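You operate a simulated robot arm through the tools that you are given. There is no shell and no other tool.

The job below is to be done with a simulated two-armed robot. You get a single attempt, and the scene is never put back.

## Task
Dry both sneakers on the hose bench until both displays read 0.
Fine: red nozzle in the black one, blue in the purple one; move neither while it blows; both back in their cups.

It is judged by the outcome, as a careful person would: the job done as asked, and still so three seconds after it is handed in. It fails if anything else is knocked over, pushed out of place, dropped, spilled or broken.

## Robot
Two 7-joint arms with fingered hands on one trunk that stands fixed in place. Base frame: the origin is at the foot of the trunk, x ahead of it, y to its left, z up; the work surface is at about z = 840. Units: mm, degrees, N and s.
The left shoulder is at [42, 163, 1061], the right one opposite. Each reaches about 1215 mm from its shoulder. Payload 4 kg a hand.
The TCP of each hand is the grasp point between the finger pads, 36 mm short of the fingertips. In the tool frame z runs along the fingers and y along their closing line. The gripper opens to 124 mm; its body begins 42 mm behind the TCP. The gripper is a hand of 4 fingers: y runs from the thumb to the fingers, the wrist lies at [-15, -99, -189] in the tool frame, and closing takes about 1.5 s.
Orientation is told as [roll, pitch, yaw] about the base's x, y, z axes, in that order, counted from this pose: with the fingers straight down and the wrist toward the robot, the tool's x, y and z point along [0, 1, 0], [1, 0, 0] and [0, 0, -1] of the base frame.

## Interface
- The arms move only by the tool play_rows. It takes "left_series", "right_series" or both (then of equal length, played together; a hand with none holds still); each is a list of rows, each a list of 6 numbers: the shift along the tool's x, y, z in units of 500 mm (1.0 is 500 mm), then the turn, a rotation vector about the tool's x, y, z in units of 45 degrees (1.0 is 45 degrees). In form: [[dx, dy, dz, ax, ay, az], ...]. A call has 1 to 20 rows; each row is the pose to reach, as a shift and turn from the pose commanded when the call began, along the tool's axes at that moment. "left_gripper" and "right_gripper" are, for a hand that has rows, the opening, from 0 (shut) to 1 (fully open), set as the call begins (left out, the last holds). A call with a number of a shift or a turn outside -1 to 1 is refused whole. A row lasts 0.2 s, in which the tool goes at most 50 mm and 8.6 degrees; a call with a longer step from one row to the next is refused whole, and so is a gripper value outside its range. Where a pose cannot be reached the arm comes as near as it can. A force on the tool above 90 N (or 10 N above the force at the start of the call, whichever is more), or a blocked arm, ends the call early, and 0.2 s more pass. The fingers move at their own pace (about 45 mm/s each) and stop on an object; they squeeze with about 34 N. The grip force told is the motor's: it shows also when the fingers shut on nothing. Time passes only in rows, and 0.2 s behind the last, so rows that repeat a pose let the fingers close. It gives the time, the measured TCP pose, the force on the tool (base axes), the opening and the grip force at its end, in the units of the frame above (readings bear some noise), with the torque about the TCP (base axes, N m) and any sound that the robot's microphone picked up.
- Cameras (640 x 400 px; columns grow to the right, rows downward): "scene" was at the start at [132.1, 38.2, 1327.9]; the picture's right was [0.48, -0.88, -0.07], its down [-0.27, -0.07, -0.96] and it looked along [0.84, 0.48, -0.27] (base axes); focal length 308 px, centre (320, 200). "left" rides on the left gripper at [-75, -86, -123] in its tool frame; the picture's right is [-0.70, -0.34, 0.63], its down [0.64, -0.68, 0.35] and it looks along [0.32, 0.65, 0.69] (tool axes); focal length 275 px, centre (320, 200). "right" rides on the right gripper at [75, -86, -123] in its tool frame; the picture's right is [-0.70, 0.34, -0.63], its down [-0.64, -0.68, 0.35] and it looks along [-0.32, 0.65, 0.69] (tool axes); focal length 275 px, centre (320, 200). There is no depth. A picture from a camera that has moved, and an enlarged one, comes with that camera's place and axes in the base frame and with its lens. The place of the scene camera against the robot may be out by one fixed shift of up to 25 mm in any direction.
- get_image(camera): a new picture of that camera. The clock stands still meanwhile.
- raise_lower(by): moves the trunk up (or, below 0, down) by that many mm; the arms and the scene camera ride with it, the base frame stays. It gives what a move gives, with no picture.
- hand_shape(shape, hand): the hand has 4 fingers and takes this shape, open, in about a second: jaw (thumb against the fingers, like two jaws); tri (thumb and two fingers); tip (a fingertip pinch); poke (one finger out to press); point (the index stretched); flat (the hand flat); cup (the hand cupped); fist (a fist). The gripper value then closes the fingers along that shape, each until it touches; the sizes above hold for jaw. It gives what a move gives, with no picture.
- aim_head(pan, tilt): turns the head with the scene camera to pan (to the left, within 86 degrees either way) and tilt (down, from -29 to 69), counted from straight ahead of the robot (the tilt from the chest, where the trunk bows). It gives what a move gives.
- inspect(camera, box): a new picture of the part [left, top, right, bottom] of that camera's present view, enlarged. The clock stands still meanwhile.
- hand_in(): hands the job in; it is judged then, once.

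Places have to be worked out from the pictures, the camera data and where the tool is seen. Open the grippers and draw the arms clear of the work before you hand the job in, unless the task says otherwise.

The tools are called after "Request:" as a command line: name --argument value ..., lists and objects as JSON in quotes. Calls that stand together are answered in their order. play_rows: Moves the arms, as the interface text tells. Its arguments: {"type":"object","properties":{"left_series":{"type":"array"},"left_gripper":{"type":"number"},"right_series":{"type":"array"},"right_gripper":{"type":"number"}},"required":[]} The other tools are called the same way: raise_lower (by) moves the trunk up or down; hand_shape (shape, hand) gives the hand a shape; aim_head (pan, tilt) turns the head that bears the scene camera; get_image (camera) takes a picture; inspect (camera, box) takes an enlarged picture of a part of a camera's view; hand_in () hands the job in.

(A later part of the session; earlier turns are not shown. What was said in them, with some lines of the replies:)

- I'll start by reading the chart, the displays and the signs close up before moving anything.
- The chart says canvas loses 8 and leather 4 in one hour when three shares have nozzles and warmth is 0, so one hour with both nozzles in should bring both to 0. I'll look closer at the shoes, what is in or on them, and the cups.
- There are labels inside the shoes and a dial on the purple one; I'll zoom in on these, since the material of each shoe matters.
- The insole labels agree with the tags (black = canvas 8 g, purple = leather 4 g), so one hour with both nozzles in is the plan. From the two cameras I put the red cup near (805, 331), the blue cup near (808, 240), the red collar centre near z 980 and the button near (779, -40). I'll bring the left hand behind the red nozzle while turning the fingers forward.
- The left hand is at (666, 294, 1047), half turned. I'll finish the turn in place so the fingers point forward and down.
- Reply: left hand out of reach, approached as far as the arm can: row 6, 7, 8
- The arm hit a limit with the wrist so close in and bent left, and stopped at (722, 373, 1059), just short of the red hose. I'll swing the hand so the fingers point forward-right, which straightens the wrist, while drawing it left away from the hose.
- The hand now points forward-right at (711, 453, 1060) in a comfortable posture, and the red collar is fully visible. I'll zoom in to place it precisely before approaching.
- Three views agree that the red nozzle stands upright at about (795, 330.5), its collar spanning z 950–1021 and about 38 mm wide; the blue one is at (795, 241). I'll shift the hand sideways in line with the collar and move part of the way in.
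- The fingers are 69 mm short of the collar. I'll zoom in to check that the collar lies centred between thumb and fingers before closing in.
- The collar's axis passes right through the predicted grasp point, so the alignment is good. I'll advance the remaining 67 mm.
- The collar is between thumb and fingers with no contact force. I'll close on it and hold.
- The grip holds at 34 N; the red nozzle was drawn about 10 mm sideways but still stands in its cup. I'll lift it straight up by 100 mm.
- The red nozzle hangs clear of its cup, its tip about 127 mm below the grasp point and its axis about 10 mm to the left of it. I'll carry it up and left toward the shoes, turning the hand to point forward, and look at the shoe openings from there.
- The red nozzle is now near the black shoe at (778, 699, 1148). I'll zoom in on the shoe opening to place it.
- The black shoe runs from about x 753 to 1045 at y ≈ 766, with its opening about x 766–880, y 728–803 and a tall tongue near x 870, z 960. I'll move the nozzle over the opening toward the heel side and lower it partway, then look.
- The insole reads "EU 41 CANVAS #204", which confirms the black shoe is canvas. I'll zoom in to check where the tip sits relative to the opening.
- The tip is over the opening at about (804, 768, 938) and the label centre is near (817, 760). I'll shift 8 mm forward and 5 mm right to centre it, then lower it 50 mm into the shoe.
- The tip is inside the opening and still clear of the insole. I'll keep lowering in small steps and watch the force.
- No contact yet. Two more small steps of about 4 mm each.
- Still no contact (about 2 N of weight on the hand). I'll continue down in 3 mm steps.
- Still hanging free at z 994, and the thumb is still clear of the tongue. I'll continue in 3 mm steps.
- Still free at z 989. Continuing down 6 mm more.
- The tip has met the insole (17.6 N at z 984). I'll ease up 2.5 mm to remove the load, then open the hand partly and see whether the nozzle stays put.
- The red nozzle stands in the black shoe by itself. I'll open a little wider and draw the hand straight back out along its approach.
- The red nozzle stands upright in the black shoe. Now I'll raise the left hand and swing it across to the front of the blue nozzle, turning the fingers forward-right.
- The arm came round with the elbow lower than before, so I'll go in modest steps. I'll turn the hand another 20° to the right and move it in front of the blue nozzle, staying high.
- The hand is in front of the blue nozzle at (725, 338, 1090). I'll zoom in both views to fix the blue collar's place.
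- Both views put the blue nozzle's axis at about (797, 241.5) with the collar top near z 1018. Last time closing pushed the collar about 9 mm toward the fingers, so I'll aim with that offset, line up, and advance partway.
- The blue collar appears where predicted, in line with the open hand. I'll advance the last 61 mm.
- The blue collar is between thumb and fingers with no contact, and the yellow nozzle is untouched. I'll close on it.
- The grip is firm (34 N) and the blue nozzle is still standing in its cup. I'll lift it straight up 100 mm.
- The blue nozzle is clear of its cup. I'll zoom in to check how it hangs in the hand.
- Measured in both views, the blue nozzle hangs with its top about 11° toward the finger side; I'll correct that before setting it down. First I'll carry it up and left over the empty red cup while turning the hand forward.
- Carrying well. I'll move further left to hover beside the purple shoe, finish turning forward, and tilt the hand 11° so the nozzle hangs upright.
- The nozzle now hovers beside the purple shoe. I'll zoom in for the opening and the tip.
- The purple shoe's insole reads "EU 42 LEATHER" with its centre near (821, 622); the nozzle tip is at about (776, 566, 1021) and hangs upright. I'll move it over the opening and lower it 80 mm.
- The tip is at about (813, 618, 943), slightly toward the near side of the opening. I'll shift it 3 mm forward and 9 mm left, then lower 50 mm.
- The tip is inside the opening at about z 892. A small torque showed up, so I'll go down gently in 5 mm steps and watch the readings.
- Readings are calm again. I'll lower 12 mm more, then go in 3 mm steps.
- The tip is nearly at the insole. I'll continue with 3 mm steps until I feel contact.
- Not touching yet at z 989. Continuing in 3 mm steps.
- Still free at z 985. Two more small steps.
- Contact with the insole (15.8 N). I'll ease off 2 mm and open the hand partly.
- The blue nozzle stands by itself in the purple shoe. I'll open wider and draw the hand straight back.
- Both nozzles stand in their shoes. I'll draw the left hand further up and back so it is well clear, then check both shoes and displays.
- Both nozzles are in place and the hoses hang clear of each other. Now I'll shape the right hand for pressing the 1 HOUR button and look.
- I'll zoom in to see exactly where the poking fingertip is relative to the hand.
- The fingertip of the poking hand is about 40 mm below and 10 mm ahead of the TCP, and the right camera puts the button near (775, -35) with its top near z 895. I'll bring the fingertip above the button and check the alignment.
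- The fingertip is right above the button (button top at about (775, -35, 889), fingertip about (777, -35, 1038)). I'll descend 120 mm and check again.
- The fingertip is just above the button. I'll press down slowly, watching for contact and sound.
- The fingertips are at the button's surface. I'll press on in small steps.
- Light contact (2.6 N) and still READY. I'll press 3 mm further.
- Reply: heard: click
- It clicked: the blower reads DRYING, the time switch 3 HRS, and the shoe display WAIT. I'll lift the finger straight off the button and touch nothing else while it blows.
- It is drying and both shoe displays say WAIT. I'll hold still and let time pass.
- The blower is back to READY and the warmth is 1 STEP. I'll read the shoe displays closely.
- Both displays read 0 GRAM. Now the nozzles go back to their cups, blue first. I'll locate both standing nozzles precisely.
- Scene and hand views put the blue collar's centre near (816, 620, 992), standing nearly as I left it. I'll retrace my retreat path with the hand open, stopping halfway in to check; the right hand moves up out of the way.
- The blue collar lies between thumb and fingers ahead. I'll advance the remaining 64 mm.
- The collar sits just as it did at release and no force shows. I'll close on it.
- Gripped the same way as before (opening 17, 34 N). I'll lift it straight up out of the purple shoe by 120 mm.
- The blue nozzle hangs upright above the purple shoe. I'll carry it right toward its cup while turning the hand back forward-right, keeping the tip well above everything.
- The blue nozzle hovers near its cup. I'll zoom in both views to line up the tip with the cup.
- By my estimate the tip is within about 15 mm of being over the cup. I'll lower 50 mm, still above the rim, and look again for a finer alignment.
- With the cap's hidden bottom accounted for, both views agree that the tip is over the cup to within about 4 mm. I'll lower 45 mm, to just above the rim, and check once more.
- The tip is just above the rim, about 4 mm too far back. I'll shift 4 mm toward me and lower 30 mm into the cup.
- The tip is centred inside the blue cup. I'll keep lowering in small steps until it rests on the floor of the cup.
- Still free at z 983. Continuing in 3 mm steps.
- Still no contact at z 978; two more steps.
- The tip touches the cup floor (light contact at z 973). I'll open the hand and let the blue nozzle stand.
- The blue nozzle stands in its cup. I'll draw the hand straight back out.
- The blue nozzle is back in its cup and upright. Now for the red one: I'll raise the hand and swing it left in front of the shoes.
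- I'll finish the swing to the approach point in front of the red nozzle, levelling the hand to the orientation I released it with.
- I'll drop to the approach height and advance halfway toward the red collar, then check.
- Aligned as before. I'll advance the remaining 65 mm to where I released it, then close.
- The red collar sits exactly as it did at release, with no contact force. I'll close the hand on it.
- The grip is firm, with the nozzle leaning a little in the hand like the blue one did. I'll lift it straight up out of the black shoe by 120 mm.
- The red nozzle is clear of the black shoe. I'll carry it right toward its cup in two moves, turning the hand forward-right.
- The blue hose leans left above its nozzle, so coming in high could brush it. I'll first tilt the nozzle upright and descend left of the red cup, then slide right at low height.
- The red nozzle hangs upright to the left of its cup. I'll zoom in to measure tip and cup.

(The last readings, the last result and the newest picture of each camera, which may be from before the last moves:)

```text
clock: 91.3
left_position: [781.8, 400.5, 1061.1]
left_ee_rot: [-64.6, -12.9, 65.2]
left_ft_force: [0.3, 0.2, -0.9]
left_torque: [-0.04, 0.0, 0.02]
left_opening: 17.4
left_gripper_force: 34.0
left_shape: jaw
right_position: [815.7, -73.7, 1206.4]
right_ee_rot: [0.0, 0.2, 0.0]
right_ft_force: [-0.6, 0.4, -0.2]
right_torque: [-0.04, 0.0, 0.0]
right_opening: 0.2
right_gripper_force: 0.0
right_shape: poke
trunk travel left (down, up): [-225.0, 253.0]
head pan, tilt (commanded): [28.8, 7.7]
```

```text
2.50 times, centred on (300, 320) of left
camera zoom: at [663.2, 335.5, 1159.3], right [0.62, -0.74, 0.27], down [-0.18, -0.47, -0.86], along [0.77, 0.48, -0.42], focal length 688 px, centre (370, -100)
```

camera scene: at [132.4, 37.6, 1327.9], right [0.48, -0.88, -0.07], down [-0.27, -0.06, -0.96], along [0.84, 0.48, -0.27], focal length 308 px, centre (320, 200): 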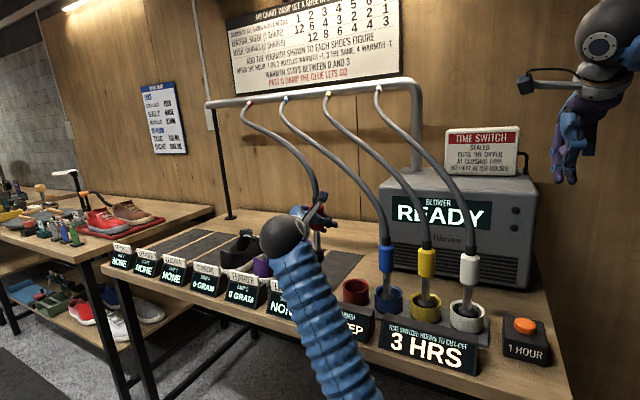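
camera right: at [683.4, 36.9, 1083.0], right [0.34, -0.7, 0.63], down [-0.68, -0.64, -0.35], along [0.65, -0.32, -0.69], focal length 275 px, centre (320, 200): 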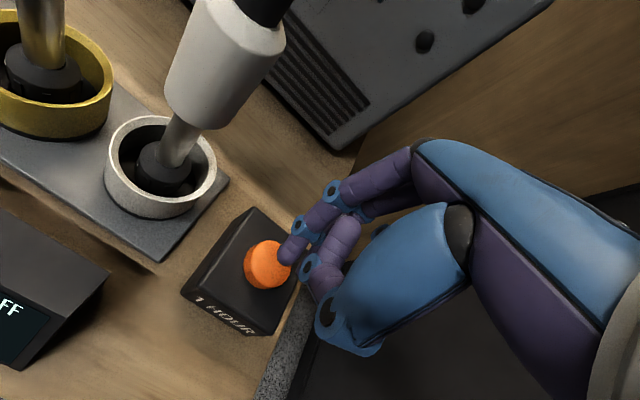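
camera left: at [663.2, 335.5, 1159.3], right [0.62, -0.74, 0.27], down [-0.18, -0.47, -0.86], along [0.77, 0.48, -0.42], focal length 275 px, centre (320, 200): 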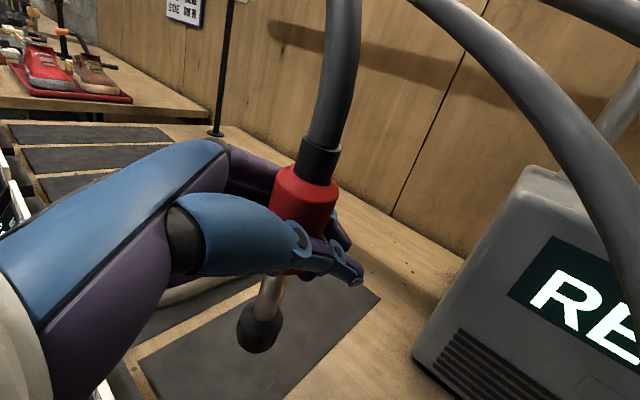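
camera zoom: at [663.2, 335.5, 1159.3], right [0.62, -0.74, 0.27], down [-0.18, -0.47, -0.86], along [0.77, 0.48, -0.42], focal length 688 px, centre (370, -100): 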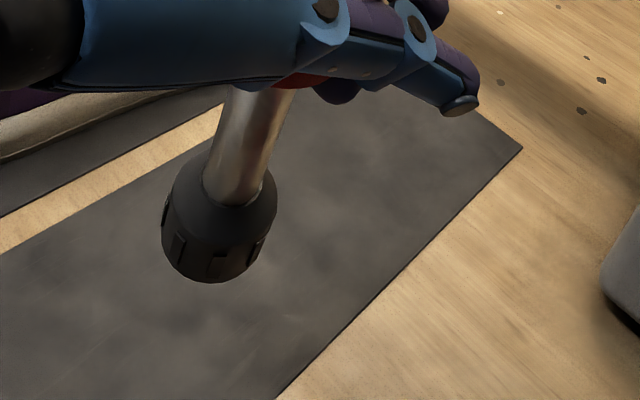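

Red tip is about at (795, 437) and the red cup's centre about (799, 330). I'll lower to just above rim height and slide right part of the way.

Request:
play_rows --left_series '[[0.0458, -0.0116, 0.0217, 0, 0, 0], [0.0297, -0.0493, 0.0354, 0, 0, 0], [0.0136, -0.087, 0.0491, 0, 0, 0], [-0.0024, -0.1248, 0.0629, 0, 0, 0]]'

Request:
inspect --camera "scene" --box '[290, 180, 430, 320]'

Request:
get_image --camera "left"

```text
clock: 92.5
left_position: [782.0, 360.8, 1057.9]
left_ee_rot: [-65.6, -14.7, 67.1]
left_ft_force: [-0.2, 0.5, -2.0]
left_torque: [-0.09, 0.02, -0.01]
left_opening: 17.2
left_gripper_force: 33.6
left_shape: jaw
right_position: [815.7, -72.9, 1207.4]
right_ee_rot: [-0.1, 0.0, 0.0]
right_ft_force: [-0.2, -0.4, -0.3]
right_torque: [0.0, -0.01, 0.0]
right_opening: 0.0
right_gripper_force: 0.2
right_shape: poke
trunk travel left (down, up): [-225.0, 253.0]
head pan, tilt (commanded): [28.8, 7.7]
stopped in row 4 (left hand): the arm was blocked; the commanded pose is now the measured one
```

```text
2.86 times, centred on (360, 250) of scene
camera zoom: at [132.4, 38.3, 1327.9], right [0.48, -0.88, -0.07], down [-0.27, -0.07, -0.96], along [0.84, 0.48, -0.27], focal length 881 px, centre (206, 57)
```

zoom: 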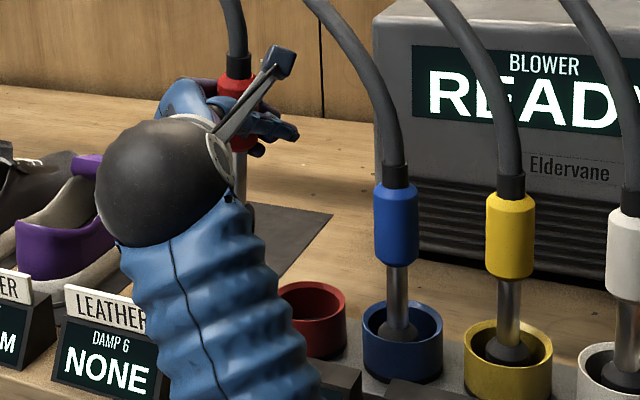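

```text
taken
camera left: at [662.8, 288.8, 1152.6], right [0.63, -0.72, 0.27], down [-0.14, -0.45, -0.88], along [0.76, 0.52, -0.39], focal length 275 px, centre (320, 200)
```

left: 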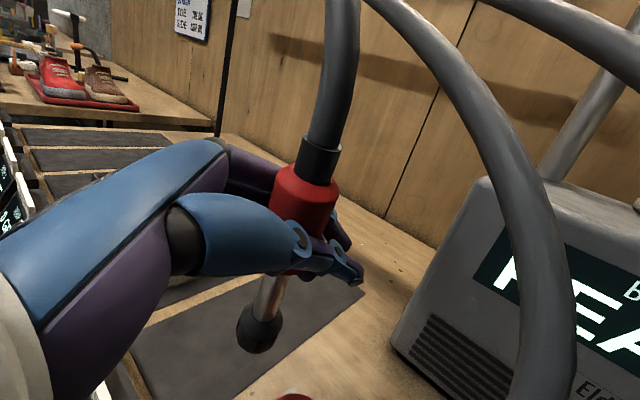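

The arm reports it was blocked, with no force on the hand, so something may be limiting the forearm. I'll look at the whole scene before moving on.

Request:
get_image --camera "scene"

Request:
inspect --camera "scene" --box '[230, 220, 430, 400]'

Request:
inspect --camera "left" --box '[0, 120, 200, 400]'

```text
taken
camera scene: at [132.4, 38.3, 1327.9], right [0.48, -0.88, -0.07], down [-0.27, -0.07, -0.96], along [0.84, 0.48, -0.27], focal length 308 px, centre (320, 200)
```

scene: 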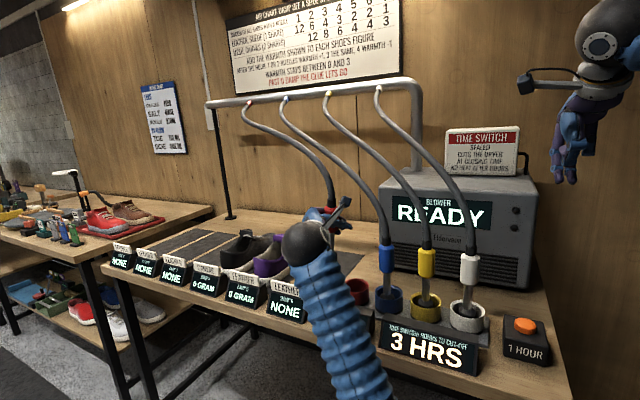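

```text
2.22 times, centred on (330, 310) of scene
camera zoom: at [132.4, 38.3, 1327.9], right [0.48, -0.88, -0.07], down [-0.27, -0.07, -0.96], along [0.84, 0.48, -0.27], focal length 685 px, centre (298, -44)
```

zoom: 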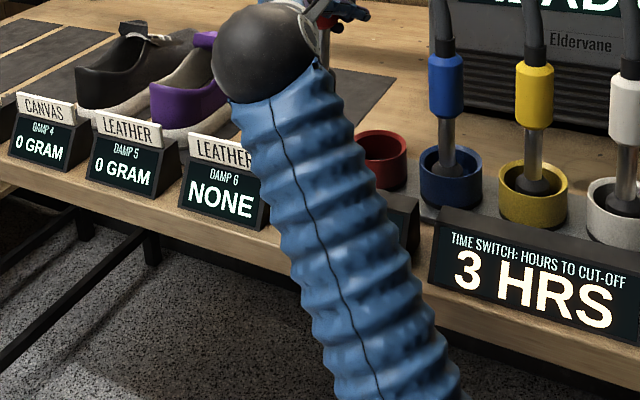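

```text
1.43 times, centred on (100, 260) of left
camera zoom: at [662.8, 288.8, 1152.6], right [0.63, -0.72, 0.27], down [-0.14, -0.45, -0.88], along [0.76, 0.52, -0.39], focal length 393 px, centre (634, 114)
```

zoom: 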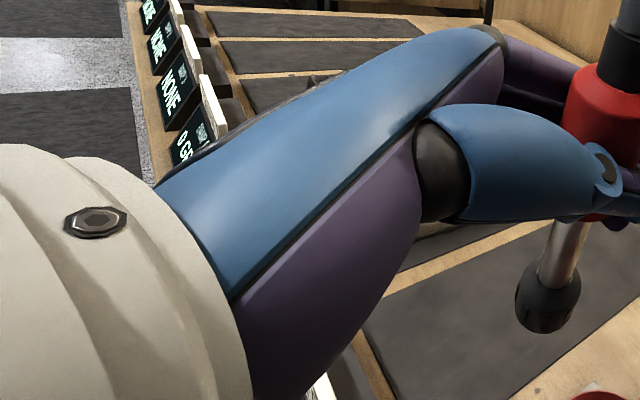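

The forearm is clear of the bench and displays, so the block looks like the arm's own limit in this posture (elbow swung far inward). I'll back off left and turn the hand further right, as I had it for the blue nozzle, with a bit less tilt.

Request:
play_rows --left_series '[[0.0068, 0.0084, -0.0137, 0.1095, -0.0168, 0.0237], [0.0136, 0.0169, -0.0274, 0.219, -0.0336, 0.0475], [0.0204, 0.0253, -0.041, 0.3284, -0.0503, 0.0712], [0.0272, 0.0338, -0.0547, 0.4379, -0.0671, 0.095], [0.034, 0.0422, -0.0684, 0.5474, -0.0839, 0.1187], [0.034, 0.0422, -0.0684, 0.5474, -0.0839, 0.1187]]'

Request:
get_image --camera "scene"

Request:
get_image --camera "left"

```text
clock: 93.9
left_position: [754.8, 390.8, 1061.3]
left_ee_rot: [-64.0, -8.8, 41.8]
left_ft_force: [0.3, 0.1, -1.9]
left_torque: [-0.05, 0.03, 0.0]
left_opening: 16.8
left_gripper_force: 34.3
left_shape: jaw
right_position: [814.8, -74.2, 1207.0]
right_ee_rot: [0.0, 0.2, 0.0]
right_ft_force: [-1.1, 0.8, 0.5]
right_torque: [-0.03, 0.02, 0.02]
right_opening: 0.0
right_gripper_force: 0.0
right_shape: poke
trunk travel left (down, up): [-225.0, 253.0]
head pan, tilt (commanded): [28.8, 7.7]
```

```text
taken
camera scene: at [132.3, 37.7, 1327.9], right [0.48, -0.88, -0.07], down [-0.27, -0.06, -0.96], along [0.84, 0.48, -0.27], focal length 308 px, centre (320, 200)
```

scene: 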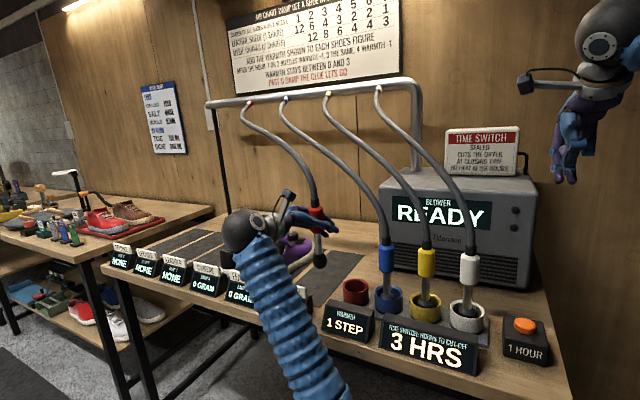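

```text
taken
camera left: at [625.6, 381.5, 1168.5], right [0.29, -0.91, 0.29], down [-0.4, -0.4, -0.83], along [0.87, 0.13, -0.48], focal length 275 px, centre (320, 200)
```

left: 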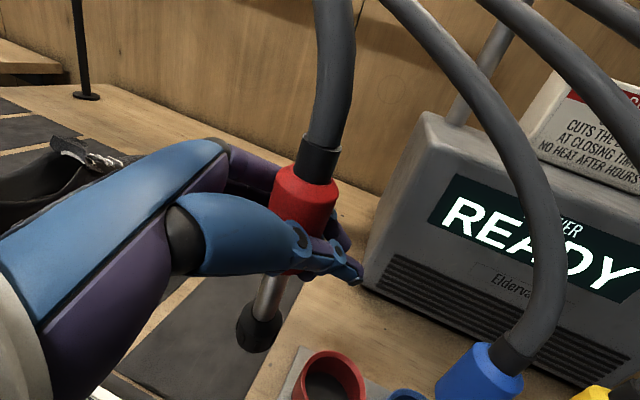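

That posture works and the WARMTH display is untouched. I'll lower to just above rim height here first.

Request:
play_rows --left_series '[[0.0231, -0.0041, 0.0112, 0, 0, 0], [0.0462, -0.0081, 0.0224, 0, 0, 0], [0.0462, -0.0081, 0.0224, 0, 0, 0]]'

Request:
inspect --camera "scene" --box '[290, 190, 410, 320]'

Request:
inspect --camera "left" --box '[180, 240, 460, 400]'

```text
clock: 94.7
left_position: [754.9, 392.6, 1036.6]
left_ee_rot: [-64.1, -8.8, 41.8]
left_ft_force: [-0.3, -0.1, -1.1]
left_torque: [-0.06, 0.05, 0.03]
left_opening: 17.4
left_gripper_force: 34.1
left_shape: jaw
right_position: [815.7, -72.3, 1206.6]
right_ee_rot: [0.0, 0.1, 0.0]
right_ft_force: [0.2, 0.1, 0.8]
right_torque: [0.01, -0.03, -0.01]
right_opening: 0.3
right_gripper_force: 0.0
right_shape: poke
trunk travel left (down, up): [-225.0, 253.0]
head pan, tilt (commanded): [28.8, 7.7]
```

```text
3.08 times, centred on (350, 255) of scene
camera zoom: at [132.3, 38.0, 1328.0], right [0.48, -0.88, -0.07], down [-0.27, -0.06, -0.96], along [0.84, 0.48, -0.27], focal length 948 px, centre (228, 31)
```

zoom: 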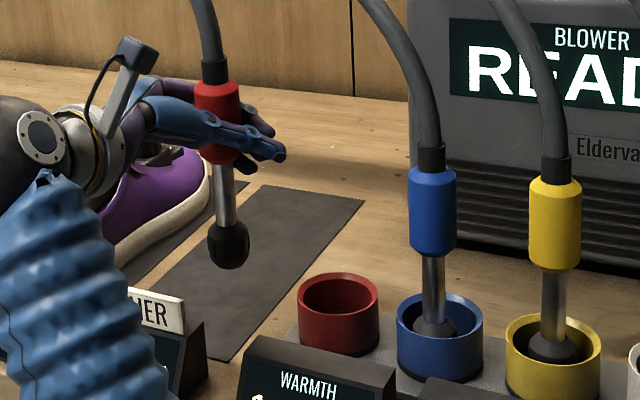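

```text
2.29 times, centred on (320, 320) of left
camera zoom: at [625.7, 382.1, 1143.2], right [0.29, -0.91, 0.29], down [-0.4, -0.4, -0.83], along [0.87, 0.13, -0.48], focal length 629 px, centre (320, -74)
```

zoom: 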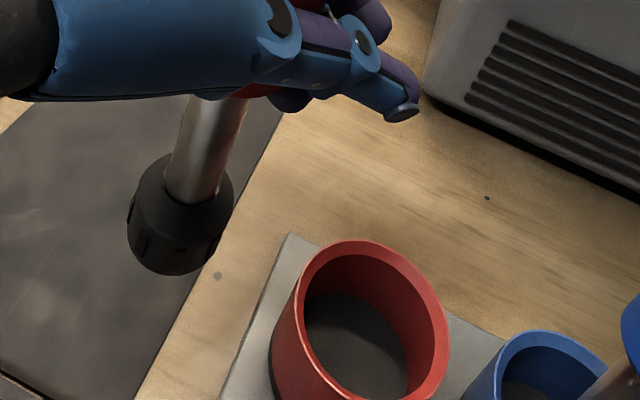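

The nozzle hangs vertical with its tip at about (775, 416, 910), and the red cup's centre is at about (797, 330). I'll slide 70 % of the way over and check the gap to the blue nozzle.

Request:
play_rows --left_series '[[-0.0188, -0.0191, 0.0319, 0, 0, 0], [-0.0375, -0.0383, 0.0637, 0, 0, 0], [-0.0563, -0.0574, 0.0956, 0, 0, 0]]'

Request:
inspect --camera "scene" --box '[290, 190, 410, 320]'

Request:
get_image --camera "left"

```text
clock: 95.5
left_position: [769.3, 331.3, 1035.3]
left_ee_rot: [-64.1, -8.8, 41.8]
left_ft_force: [-0.2, 0.5, -1.8]
left_torque: [-0.05, -0.01, -0.02]
left_opening: 17.1
left_gripper_force: 33.9
left_shape: jaw
right_position: [815.7, -73.8, 1207.0]
right_ee_rot: [0.0, 0.1, 0.1]
right_ft_force: [-1.1, 0.0, -0.3]
right_torque: [-0.02, -0.02, -0.02]
right_opening: 0.1
right_gripper_force: 0.0
right_shape: poke
trunk travel left (down, up): [-225.0, 253.0]
head pan, tilt (commanded): [28.8, 7.7]
```

```text
3.08 times, centred on (350, 255) of scene
camera zoom: at [132.4, 37.7, 1327.9], right [0.48, -0.88, -0.07], down [-0.27, -0.06, -0.96], along [0.84, 0.48, -0.27], focal length 948 px, centre (228, 31)
```

zoom: 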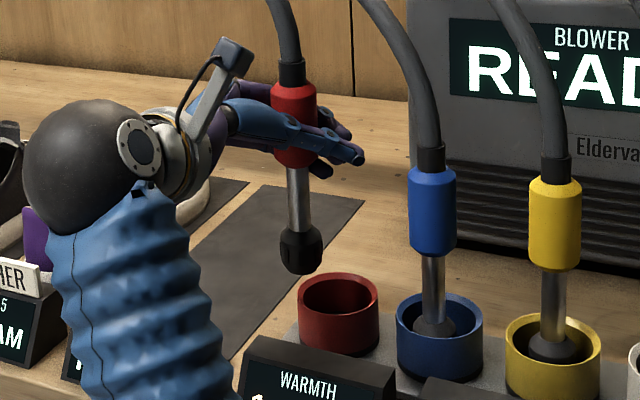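

```text
taken
camera left: at [640.9, 321.5, 1142.2], right [0.3, -0.91, 0.29], down [-0.4, -0.4, -0.83], along [0.87, 0.13, -0.48], focal length 275 px, centre (320, 200)
```

left: 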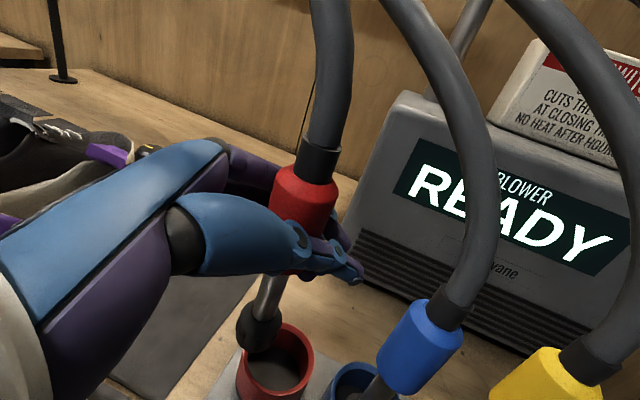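

There is ample room to the blue hose. I'll slide the remaining 27 mm to above the cup.

Request:
play_rows --left_series '[[-0.0121, -0.0123, 0.0205, 0, 0, 0], [-0.0241, -0.0246, 0.041, 0, 0, 0]]'

Request:
inspect --camera "scene" --box '[290, 190, 410, 320]'

Request:
inspect --camera "left" --box '[180, 240, 460, 400]'

```text
clock: 96.1
left_position: [777.4, 305.6, 1036.0]
left_ee_rot: [-64.1, -8.8, 41.8]
left_ft_force: [0.1, 0.6, -2.4]
left_torque: [-0.03, 0.04, 0.0]
left_opening: 17.3
left_gripper_force: 34.0
left_shape: jaw
right_position: [815.0, -72.9, 1207.3]
right_ee_rot: [0.0, 0.1, 0.1]
right_ft_force: [0.2, -0.5, -0.6]
right_torque: [-0.01, 0.02, -0.02]
right_opening: 0.1
right_gripper_force: 0.0
right_shape: poke
trunk travel left (down, up): [-225.0, 253.0]
head pan, tilt (commanded): [28.8, 7.7]
```

```text
3.08 times, centred on (350, 255) of scene
camera zoom: at [132.3, 38.0, 1327.9], right [0.48, -0.88, -0.07], down [-0.27, -0.06, -0.96], along [0.84, 0.48, -0.27], focal length 948 px, centre (228, 31)
```

zoom: 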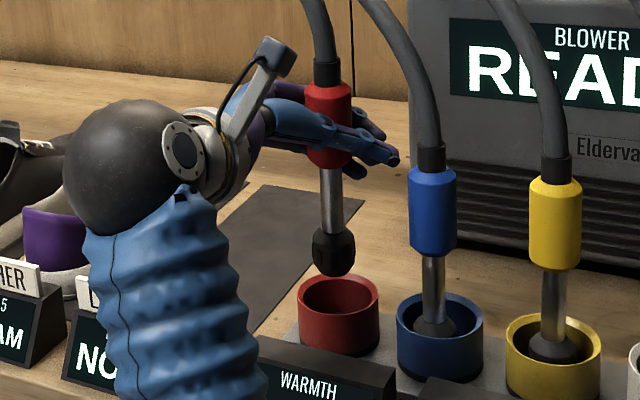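

```text
2.29 times, centred on (320, 320) of left
camera zoom: at [647.4, 295.5, 1142.6], right [0.29, -0.91, 0.29], down [-0.4, -0.4, -0.83], along [0.87, 0.13, -0.48], focal length 629 px, centre (320, -74)
```

zoom: 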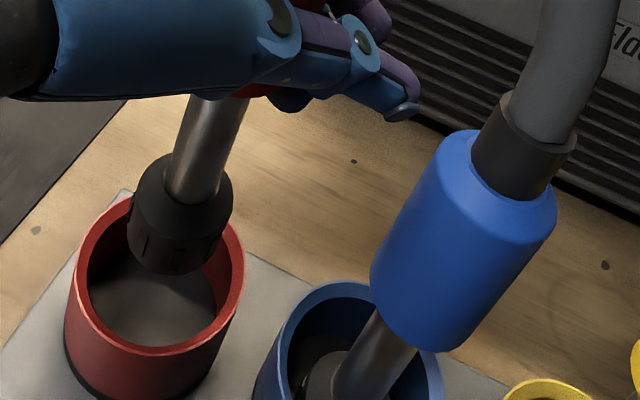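

The tip is over the red cup, about 3 mm too far back. I'll shift that much and lower 35 mm into the cup.

Request:
play_rows --left_series '[[0.0003, -0.0057, -0.0027, 0, 0, 0], [0.0181, -0.0088, 0.0059, 0, 0, 0], [0.0359, -0.012, 0.0145, 0, 0, 0], [0.0536, -0.0151, 0.0231, 0, 0, 0], [0.0625, -0.0167, 0.0274, 0, 0, 0]]'

Request:
inspect --camera "scene" --box '[290, 190, 410, 320]'

Request:
inspect --camera "left" --box '[180, 240, 460, 400]'

```text
clock: 97.3
left_position: [774.1, 305.0, 999.0]
left_ee_rot: [-64.0, -8.8, 41.8]
left_ft_force: [0.9, -0.1, -2.0]
left_torque: [-0.06, -0.01, 0.01]
left_opening: 17.2
left_gripper_force: 33.9
left_shape: jaw
right_position: [814.9, -73.8, 1206.2]
right_ee_rot: [-0.1, 0.1, -0.1]
right_ft_force: [0.5, 0.3, -0.4]
right_torque: [-0.02, -0.01, -0.01]
right_opening: 0.0
right_gripper_force: 0.1
right_shape: poke
trunk travel left (down, up): [-225.0, 253.0]
head pan, tilt (commanded): [28.8, 7.7]
```

```text
3.08 times, centred on (350, 255) of scene
camera zoom: at [132.3, 38.0, 1327.9], right [0.48, -0.88, -0.07], down [-0.27, -0.06, -0.96], along [0.84, 0.48, -0.27], focal length 948 px, centre (228, 31)
```

zoom: 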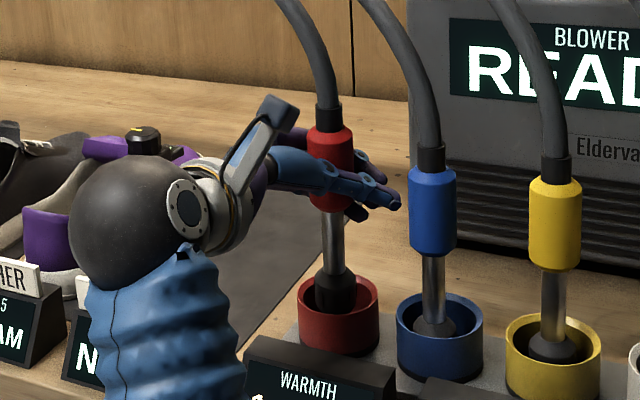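

```text
2.29 times, centred on (320, 320) of left
camera zoom: at [644.8, 294.6, 1106.9], right [0.29, -0.91, 0.29], down [-0.4, -0.4, -0.83], along [0.87, 0.13, -0.48], focal length 629 px, centre (320, -74)
```

zoom: 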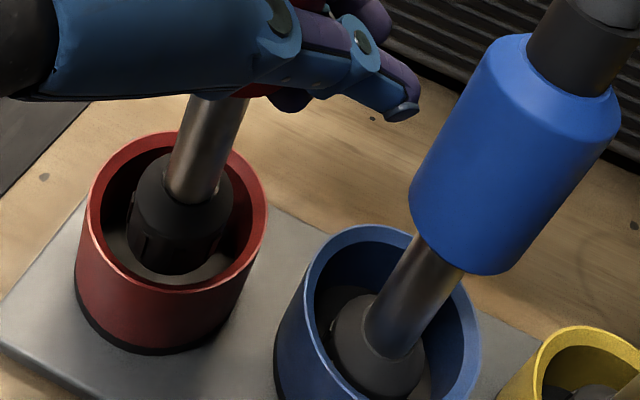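

The tip is well centred in the red cup and the thumb clears the blue collar. I'll lower 18 mm and then go in 3 mm steps.

Request:
play_rows --left_series '[[0.0107, -0.0019, 0.0052, 0, 0, 0], [0.0213, -0.0038, 0.0103, 0, 0, 0], [0.032, -0.0056, 0.0155, 0, 0, 0], [0.032, -0.0056, 0.0155, 0, 0, 0]]'

Request:
play_rows --left_series '[[0.0053, -0.0009, 0.0026, 0, 0, 0], [0.0053, -0.0009, 0.0026, 0, 0, 0]]'

Request:
inspect --camera "left" --box '[180, 240, 460, 400]'

```text
clock: 98.3
left_position: [773.9, 303.4, 983.6]
left_ee_rot: [-64.1, -8.8, 41.8]
left_ft_force: [-0.6, 0.1, -1.3]
left_torque: [-0.01, 0.01, 0.01]
left_opening: 17.5
left_gripper_force: 34.1
left_shape: jaw
right_position: [814.4, -73.3, 1207.1]
right_ee_rot: [0.0, 0.2, 0.0]
right_ft_force: [0.3, -0.8, -0.8]
right_torque: [0.05, 0.01, 0.02]
right_opening: 0.3
right_gripper_force: 0.1
right_shape: poke
trunk travel left (down, up): [-225.0, 253.0]
head pan, tilt (commanded): [28.8, 7.7]
```

```text
clock: 98.9
left_position: [773.4, 305.5, 980.5]
left_ee_rot: [-64.1, -8.8, 41.7]
left_ft_force: [0.5, 0.1, -1.6]
left_torque: [-0.08, 0.0, 0.0]
left_opening: 16.8
left_gripper_force: 34.0
left_shape: jaw
right_position: [814.2, -73.1, 1206.7]
right_ee_rot: [0.0, 0.1, -0.1]
right_ft_force: [0.4, 0.7, 0.1]
right_torque: [-0.01, -0.02, -0.02]
right_opening: 0.0
right_gripper_force: 0.1
right_shape: poke
trunk travel left (down, up): [-225.0, 253.0]
head pan, tilt (commanded): [28.8, 7.7]
```

```text
2.29 times, centred on (320, 320) of left
camera zoom: at [644.7, 294.2, 1086.9], right [0.29, -0.91, 0.29], down [-0.4, -0.4, -0.83], along [0.87, 0.13, -0.48], focal length 629 px, centre (320, -74)
```

zoom: 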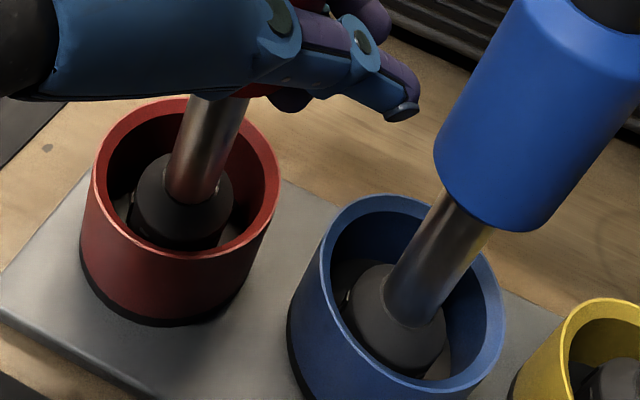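

Still hanging free at z 980. I'll continue in 3 mm steps until it rests on the cup floor.

Request:
play_rows --left_series '[[0.0053, -0.0009, 0.0026, 0, 0, 0], [0.0053, -0.0009, 0.0026, 0, 0, 0]]'

Request:
play_rows --left_series '[[0.0053, -0.0009, 0.0026, 0, 0, 0], [0.0053, -0.0009, 0.0026, 0, 0, 0]]'

Request:
inspect --camera "left" --box '[180, 240, 460, 400]'

```text
clock: 99.5
left_position: [773.5, 303.6, 975.9]
left_ee_rot: [-64.1, -8.8, 41.8]
left_ft_force: [-0.9, -0.4, -1.9]
left_torque: [-0.03, 0.04, 0.02]
left_opening: 16.7
left_gripper_force: 34.0
left_shape: jaw
right_position: [815.0, -71.7, 1208.2]
right_ee_rot: [-0.1, 0.1, 0.0]
right_ft_force: [-0.3, -0.3, -0.4]
right_torque: [-0.05, 0.02, -0.01]
right_opening: 0.0
right_gripper_force: 0.1
right_shape: poke
trunk travel left (down, up): [-225.0, 253.0]
head pan, tilt (commanded): [28.8, 7.7]
```

```text
clock: 100.1
left_position: [772.8, 304.0, 973.9]
left_ee_rot: [-64.2, -9.0, 41.8]
left_ft_force: [-0.1, -0.3, 1.0]
left_torque: [-0.01, 0.01, -0.01]
left_opening: 17.0
left_gripper_force: 33.7
left_shape: jaw
right_position: [815.5, -72.6, 1206.6]
right_ee_rot: [0.0, 0.1, 0.0]
right_ft_force: [0.0, 0.6, 0.4]
right_torque: [0.01, 0.01, 0.0]
right_opening: 0.1
right_gripper_force: 0.0
right_shape: poke
trunk travel left (down, up): [-225.0, 253.0]
head pan, tilt (commanded): [28.8, 7.7]
```

```text
2.29 times, centred on (320, 320) of left
camera zoom: at [644.0, 293.5, 1080.9], right [0.29, -0.91, 0.29], down [-0.4, -0.4, -0.83], along [0.87, 0.13, -0.48], focal length 629 px, centre (320, -74)
```

zoom: 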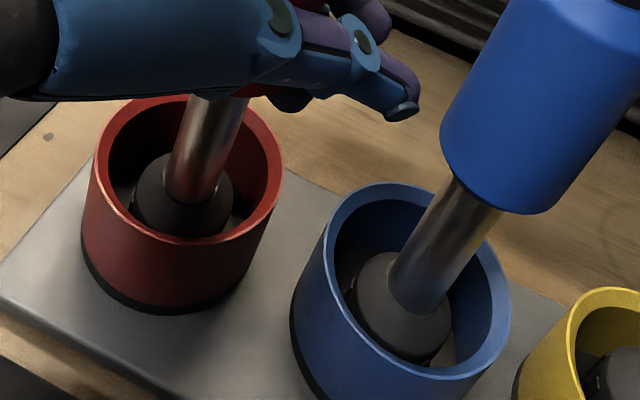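

The red nozzle is touching its cup floor, but opening here would swing the thumb close past the blue collar. I'll raise it 5 mm and rotate the hand about the nozzle's own axis by 27°, so that the thumb opens toward the robot instead.

Request:
play_rows --left_series '[[-0.0089, 0.0016, -0.0043, 0, 0, 0], [-0.0058, 0.0009, -0.011, 0.1334, -0.0234, 0.0645], [-0.0026, 0.001, -0.0176, 0.2668, -0.0469, 0.129], [0.0008, 0.002, -0.0241, 0.4001, -0.0704, 0.1934], [0.0041, 0.0039, -0.0304, 0.5335, -0.0938, 0.2579]]'

Request:
get_image --camera "left"

Request:
inspect --camera "scene" --box '[270, 190, 410, 320]'

```text
clock: 101.3
left_position: [763.9, 316.1, 977.0]
left_ee_rot: [-64.3, -8.7, 14.7]
left_ft_force: [-0.1, 0.3, -2.4]
left_torque: [-0.03, 0.04, -0.02]
left_opening: 17.3
left_gripper_force: 34.1
left_shape: jaw
right_position: [814.1, -72.5, 1207.0]
right_ee_rot: [0.0, 0.1, 0.0]
right_ft_force: [0.4, 0.2, -0.3]
right_torque: [-0.03, -0.01, -0.02]
right_opening: 0.1
right_gripper_force: 0.1
right_shape: poke
trunk travel left (down, up): [-225.0, 253.0]
head pan, tilt (commanded): [28.8, 7.7]
```

```text
taken
camera left: at [644.0, 365.8, 1085.0], right [-0.15, -0.94, 0.3], down [-0.54, -0.17, -0.83], along [0.83, -0.28, -0.48], focal length 275 px, centre (320, 200)
```

left: 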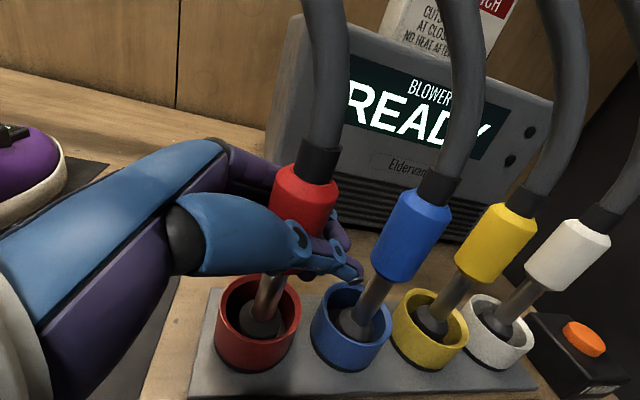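

```text
3.08 times, centred on (340, 255) of scene
camera zoom: at [132.4, 38.4, 1327.9], right [0.48, -0.88, -0.07], down [-0.27, -0.07, -0.96], along [0.84, 0.48, -0.27], focal length 948 px, centre (258, 31)
```

zoom: 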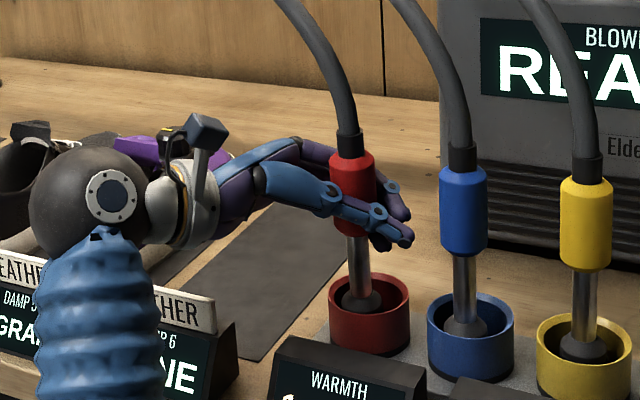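

The hand is turned, the nozzle is still upright in its cup, and there is now a good gap to the blue one. I'll lower the last few millimetres until it touches.

Request:
play_rows --left_series '[[0.0053, -0.0009, 0.0026, 0, 0, 0], [0.0071, -0.0012, 0.0034, 0, 0, 0]]'

Request:
inspect --camera "left" --box '[190, 140, 470, 380]'

```text
clock: 101.9
left_position: [765.2, 316.4, 974.9]
left_ee_rot: [-64.1, -8.8, 14.7]
left_ft_force: [-0.6, -0.3, -1.9]
left_torque: [-0.06, 0.02, -0.01]
left_opening: 17.0
left_gripper_force: 34.3
left_shape: jaw
right_position: [813.4, -72.9, 1206.5]
right_ee_rot: [0.1, 0.2, 0.1]
right_ft_force: [0.2, 0.0, -0.5]
right_torque: [0.01, -0.03, -0.02]
right_opening: 0.0
right_gripper_force: 0.1
right_shape: poke
trunk travel left (down, up): [-225.0, 253.0]
head pan, tilt (commanded): [28.8, 7.7]
```

```text
1.67 times, centred on (330, 260) of left
camera zoom: at [644.3, 365.8, 1081.6], right [-0.15, -0.94, 0.29], down [-0.54, -0.17, -0.83], along [0.83, -0.28, -0.48], focal length 459 px, centre (303, 100)
```

zoom: 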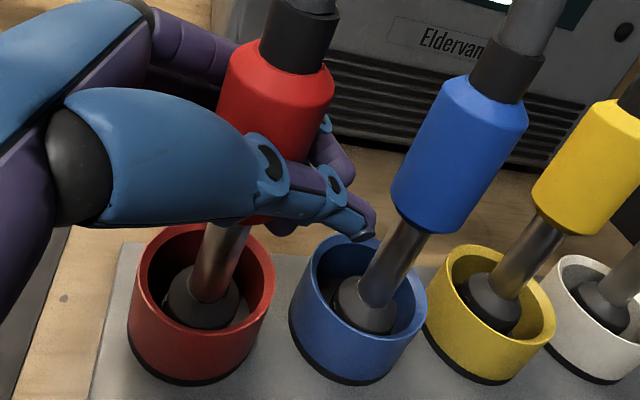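

Not quite touching yet; another 2 mm.

Request:
play_rows --left_series '[[0.0036, -0.0006, 0.0017, 0, 0, 0], [0.0036, -0.0006, 0.0017, 0, 0, 0]]'

```text
clock: 102.5
left_position: [764.4, 315.9, 974.7]
left_ee_rot: [-64.2, -8.9, 14.8]
left_ft_force: [0.6, -0.7, 5.0]
left_torque: [0.06, -0.11, -0.01]
left_opening: 16.9
left_gripper_force: 33.4
left_shape: jaw
right_position: [814.0, -73.1, 1206.6]
right_ee_rot: [0.1, 0.0, 0.0]
right_ft_force: [-0.3, 0.9, -0.6]
right_torque: [0.01, 0.01, 0.0]
right_opening: 0.1
right_gripper_force: 0.1
right_shape: poke
trunk travel left (down, up): [-225.0, 253.0]
head pan, tilt (commanded): [28.8, 7.7]
```

Contact (5 N). I'll open the hand now.

Request:
play_rows --left_series '[[0, 0, 0, 0, 0, 0], [0, 0, 0, 0, 0, 0], [0, 0, 0, 0, 0, 0], [0, 0, 0, 0, 0, 0], [0, 0, 0, 0, 0, 0], [0, 0, 0, 0, 0, 0], [0, 0, 0, 0, 0, 0]]' --left_gripper 0.78

Request:
get_image --camera "left"

Request:
inspect --camera "scene" --box '[270, 190, 410, 320]'

```text
clock: 104.1
left_position: [764.7, 315.3, 971.9]
left_ee_rot: [-64.3, -8.7, 14.8]
left_ft_force: [0.0, -0.5, 0.3]
left_torque: [0.01, -0.02, 0.0]
left_opening: 96.5
left_gripper_force: 0.0
left_shape: jaw
right_position: [813.9, -73.2, 1206.7]
right_ee_rot: [0.0, 0.1, 0.0]
right_ft_force: [-0.7, -0.4, 0.4]
right_torque: [0.01, -0.03, 0.01]
right_opening: 0.1
right_gripper_force: 0.0
right_shape: poke
trunk travel left (down, up): [-225.0, 253.0]
head pan, tilt (commanded): [28.8, 7.7]
```

```text
taken
camera left: at [644.7, 366.0, 1079.7], right [-0.15, -0.94, 0.3], down [-0.53, -0.17, -0.83], along [0.83, -0.28, -0.48], focal length 275 px, centre (320, 200)
```

left: 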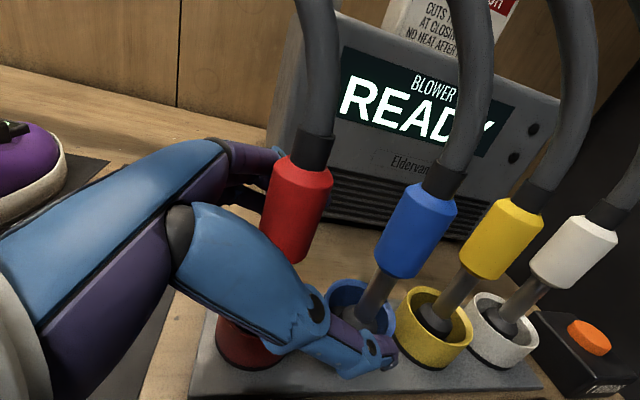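

```text
3.08 times, centred on (340, 255) of scene
camera zoom: at [132.2, 38.0, 1327.9], right [0.48, -0.88, -0.07], down [-0.27, -0.06, -0.96], along [0.84, 0.48, -0.27], focal length 948 px, centre (258, 31)
```

zoom: 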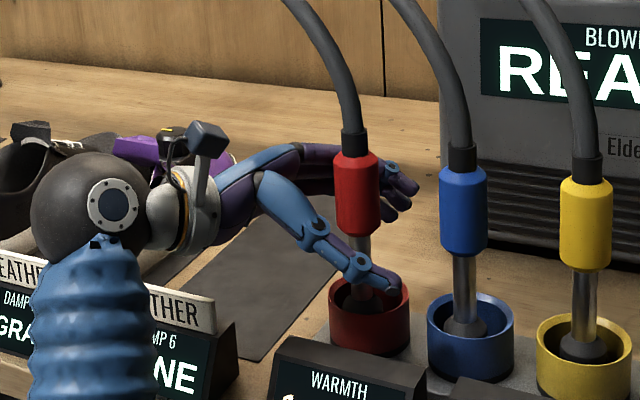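

The red nozzle stands upright in its cup, free of the hand. I'll draw the hand back out along its own axis, away from the nozzles.

Request:
play_rows --left_series '[[0, 0, 0, 0, 0, 0], [0, 0, -0.015, 0, 0, 0], [0, 0, -0.04, 0, 0, 0], [0, 0, -0.08, 0, 0, 0], [0, 0, -0.13, 0, 0, 0], [0, 0, -0.18, 0, 0, 0], [0, 0, -0.24, 0, 0, 0]]' --left_gripper 0.85

Request:
get_image --camera "left"

Request:
get_image --camera "scene"

```text
clock: 105.7
left_position: [728.2, 418.1, 1025.2]
left_ee_rot: [-64.2, -8.8, 14.9]
left_ft_force: [0.5, -0.1, -0.2]
left_torque: [0.0, 0.02, -0.01]
left_opening: 105.2
left_gripper_force: 0.0
left_shape: jaw
right_position: [814.9, -72.2, 1207.8]
right_ee_rot: [-0.1, 0.0, -0.1]
right_ft_force: [-0.3, -0.5, -0.7]
right_torque: [0.01, -0.01, -0.01]
right_opening: 0.2
right_gripper_force: 0.1
right_shape: poke
trunk travel left (down, up): [-225.0, 253.0]
head pan, tilt (commanded): [28.8, 7.7]
```

```text
taken
camera left: at [607.4, 468.3, 1131.0], right [-0.15, -0.94, 0.3], down [-0.53, -0.17, -0.83], along [0.83, -0.28, -0.48], focal length 275 px, centre (320, 200)
```

left: 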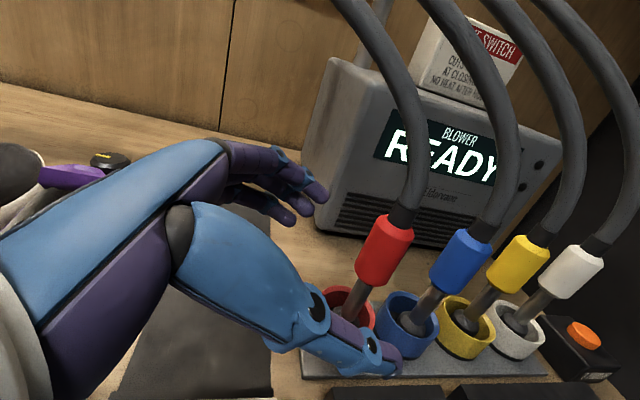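

```text
taken
camera scene: at [131.6, 38.7, 1328.1], right [0.48, -0.88, -0.07], down [-0.27, -0.07, -0.96], along [0.84, 0.48, -0.27], focal length 308 px, centre (320, 200)
```

scene: 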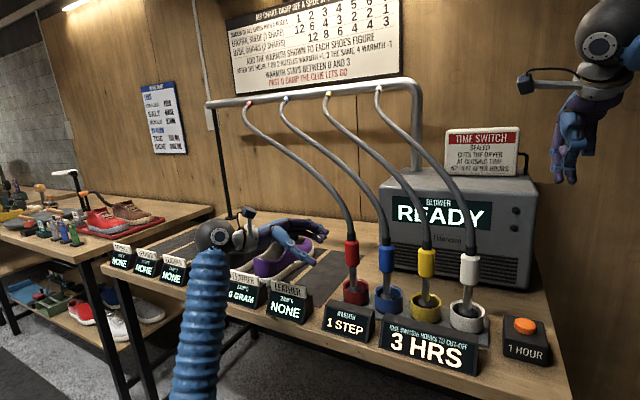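

Both nozzles are back in their own cups. I'll raise the left hand clear and put the right hand back to its open shape.

Request:
play_rows --left_series '[[-0.05, -0.01, -0.06, 0, 0, 0], [-0.09, -0.02, -0.12, 0, 0, 0], [-0.12, -0.035, -0.18, 0, 0, 0], [-0.145, -0.05, -0.24, 0, 0, 0], [-0.17, -0.067, -0.3, 0, 0, 0], [-0.19, -0.085, -0.36, 0, 0, 0], [-0.21, -0.1, -0.42, 0, 0, 0], [-0.233, -0.119, -0.468, 0, 0, 0]]' --left_gripper 1.0

Request:
hand_shape --shape "jaw" --hand "right"

Request:
get_image --camera "scene"

Request:
get_image --camera "left"

Request:
get_image --camera "right"

```text
clock: 107.5
left_position: [601.2, 551.6, 1222.0]
left_ee_rot: [-64.2, -8.9, 14.8]
left_ft_force: [0.0, -0.4, -0.3]
left_torque: [0.02, 0.02, 0.03]
left_opening: 123.6
left_gripper_force: 0.1
left_shape: jaw
right_position: [813.6, -72.6, 1208.1]
right_ee_rot: [0.1, 0.1, -0.1]
right_ft_force: [0.1, 0.0, 0.3]
right_torque: [-0.01, -0.02, 0.0]
right_opening: 0.0
right_gripper_force: 0.0
right_shape: poke
trunk travel left (down, up): [-225.0, 253.0]
head pan, tilt (commanded): [28.8, 7.7]
```

```text
clock: 108.4
left_position: [601.1, 551.0, 1220.2]
left_ee_rot: [-64.2, -8.7, 14.7]
left_ft_force: [-0.1, 0.8, 0.1]
left_torque: [0.0, -0.05, -0.02]
left_opening: 123.8
left_gripper_force: 0.0
left_shape: jaw
right_position: [813.5, -72.6, 1206.9]
right_ee_rot: [0.0, 0.0, 0.0]
right_ft_force: [-0.4, 0.1, 0.9]
right_torque: [-0.01, 0.01, 0.01]
right_opening: 123.8
right_gripper_force: 0.0
right_shape: jaw
trunk travel left (down, up): [-225.0, 253.0]
head pan, tilt (commanded): [28.8, 7.7]
```

```text
taken
camera scene: at [132.1, 38.2, 1327.9], right [0.48, -0.88, -0.07], down [-0.27, -0.07, -0.96], along [0.84, 0.48, -0.27], focal length 308 px, centre (320, 200)
```

scene: 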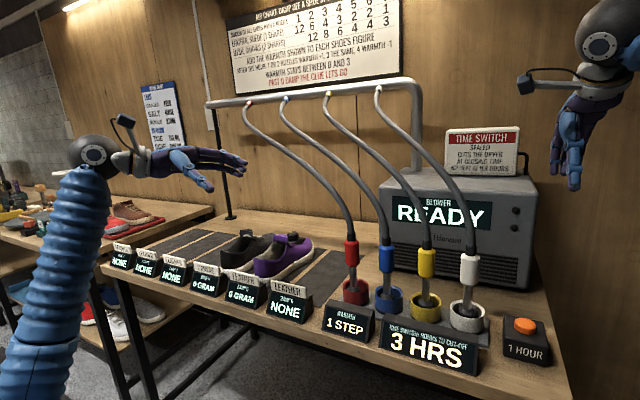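

```text
taken
camera left: at [480.6, 600.5, 1327.2], right [-0.15, -0.94, 0.3], down [-0.53, -0.17, -0.83], along [0.83, -0.28, -0.48], focal length 275 px, centre (320, 200)
```

left: 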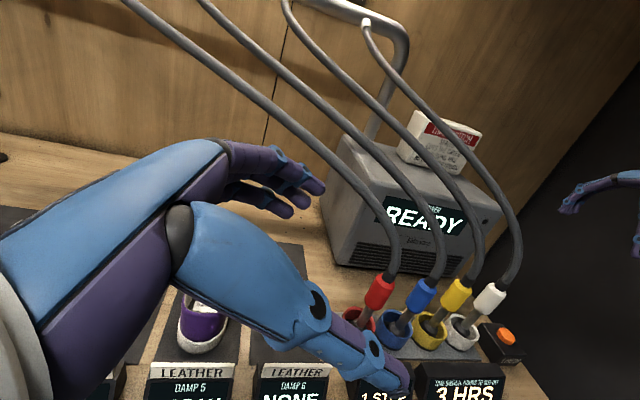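

```text
taken
camera right: at [728.8, 2.3, 1330.3], right [0.34, -0.7, 0.63], down [-0.68, -0.64, -0.35], along [0.65, -0.32, -0.69], focal length 275 px, centre (320, 200)
```

right: 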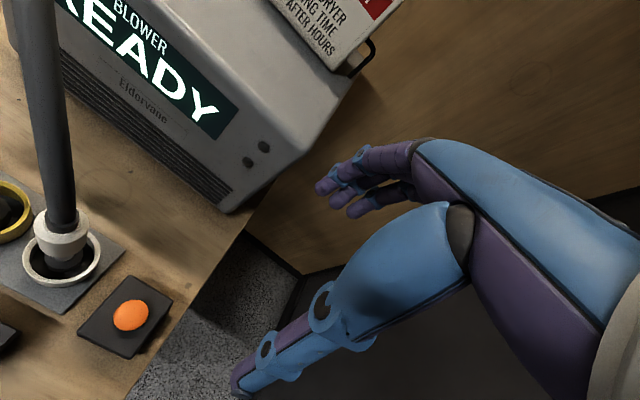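

Everything looks tidy. I'll zoom in to confirm the displays, the shoes and how all four nozzles stand in their cups.

Request:
inspect --camera "scene" --box '[100, 220, 330, 330]'

Request:
inspect --camera "scene" --box '[310, 220, 560, 380]'

Request:
inspect --camera "left" --box '[320, 250, 540, 400]'

```text
2.78 times, centred on (215, 275) of scene
camera zoom: at [132.1, 38.2, 1327.9], right [0.48, -0.88, -0.07], down [-0.27, -0.07, -0.96], along [0.84, 0.48, -0.27], focal length 858 px, centre (612, -9)
```

zoom: 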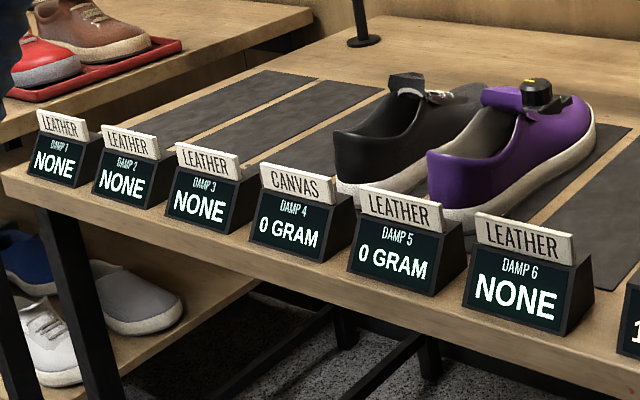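

```text
2.50 times, centred on (435, 300) of scene
camera zoom: at [132.1, 38.2, 1327.9], right [0.48, -0.88, -0.07], down [-0.27, -0.07, -0.96], along [0.84, 0.48, -0.27], focal length 771 px, centre (32, -50)
```

zoom: 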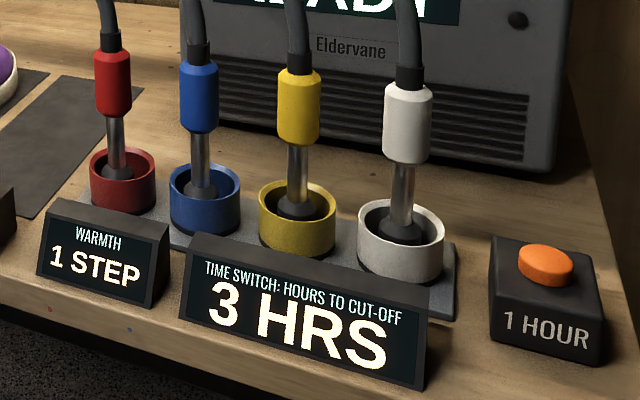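

```text
2.67 times, centred on (430, 325) of left
camera zoom: at [480.6, 600.5, 1327.2], right [-0.15, -0.94, 0.3], down [-0.53, -0.17, -0.83], along [0.83, -0.28, -0.48], focal length 734 px, centre (27, -133)
```

zoom: 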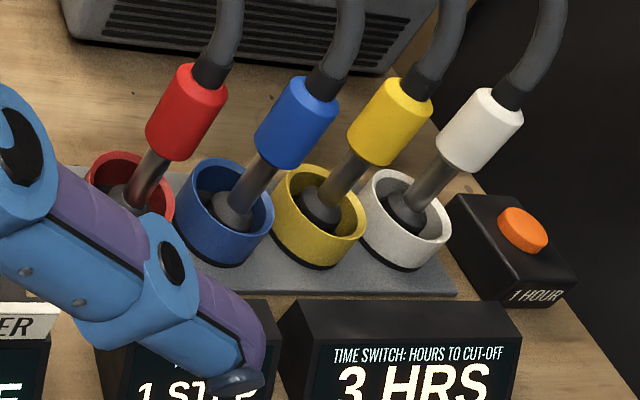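

Both damp displays read 0 GRAM, both nozzles stand in their matching cups, the shoes are in place, the hands are open and clear, and nothing else has moved. I'll hand the job in.

Request:
hand_in

```text
The job is handed in.
```

Both sneakers are dry and both displays read 0 GRAM. Both nozzles are back in their own cups.

- **Drying:** I put the red nozzle in the black canvas sneaker and the blue one in the purple leather one, then pressed the 1 HOUR button once. One hour was what the wall chart called for with both nozzles in and warmth at 0. I moved neither nozzle while the blower ran.
- **Bench now:** the blower reads READY, the warmth reads 1 STEP, and the time switch shows 3 hours left. Nothing was knocked over, though the purple sneaker may have shifted by about 3 mm. Both hands are open and clear of the bench.

The left arm reported being blocked once on the way back to the red cup. I saw no sign it had hit the bench or displays, so I took it for the arm's own limit and came in from another angle.
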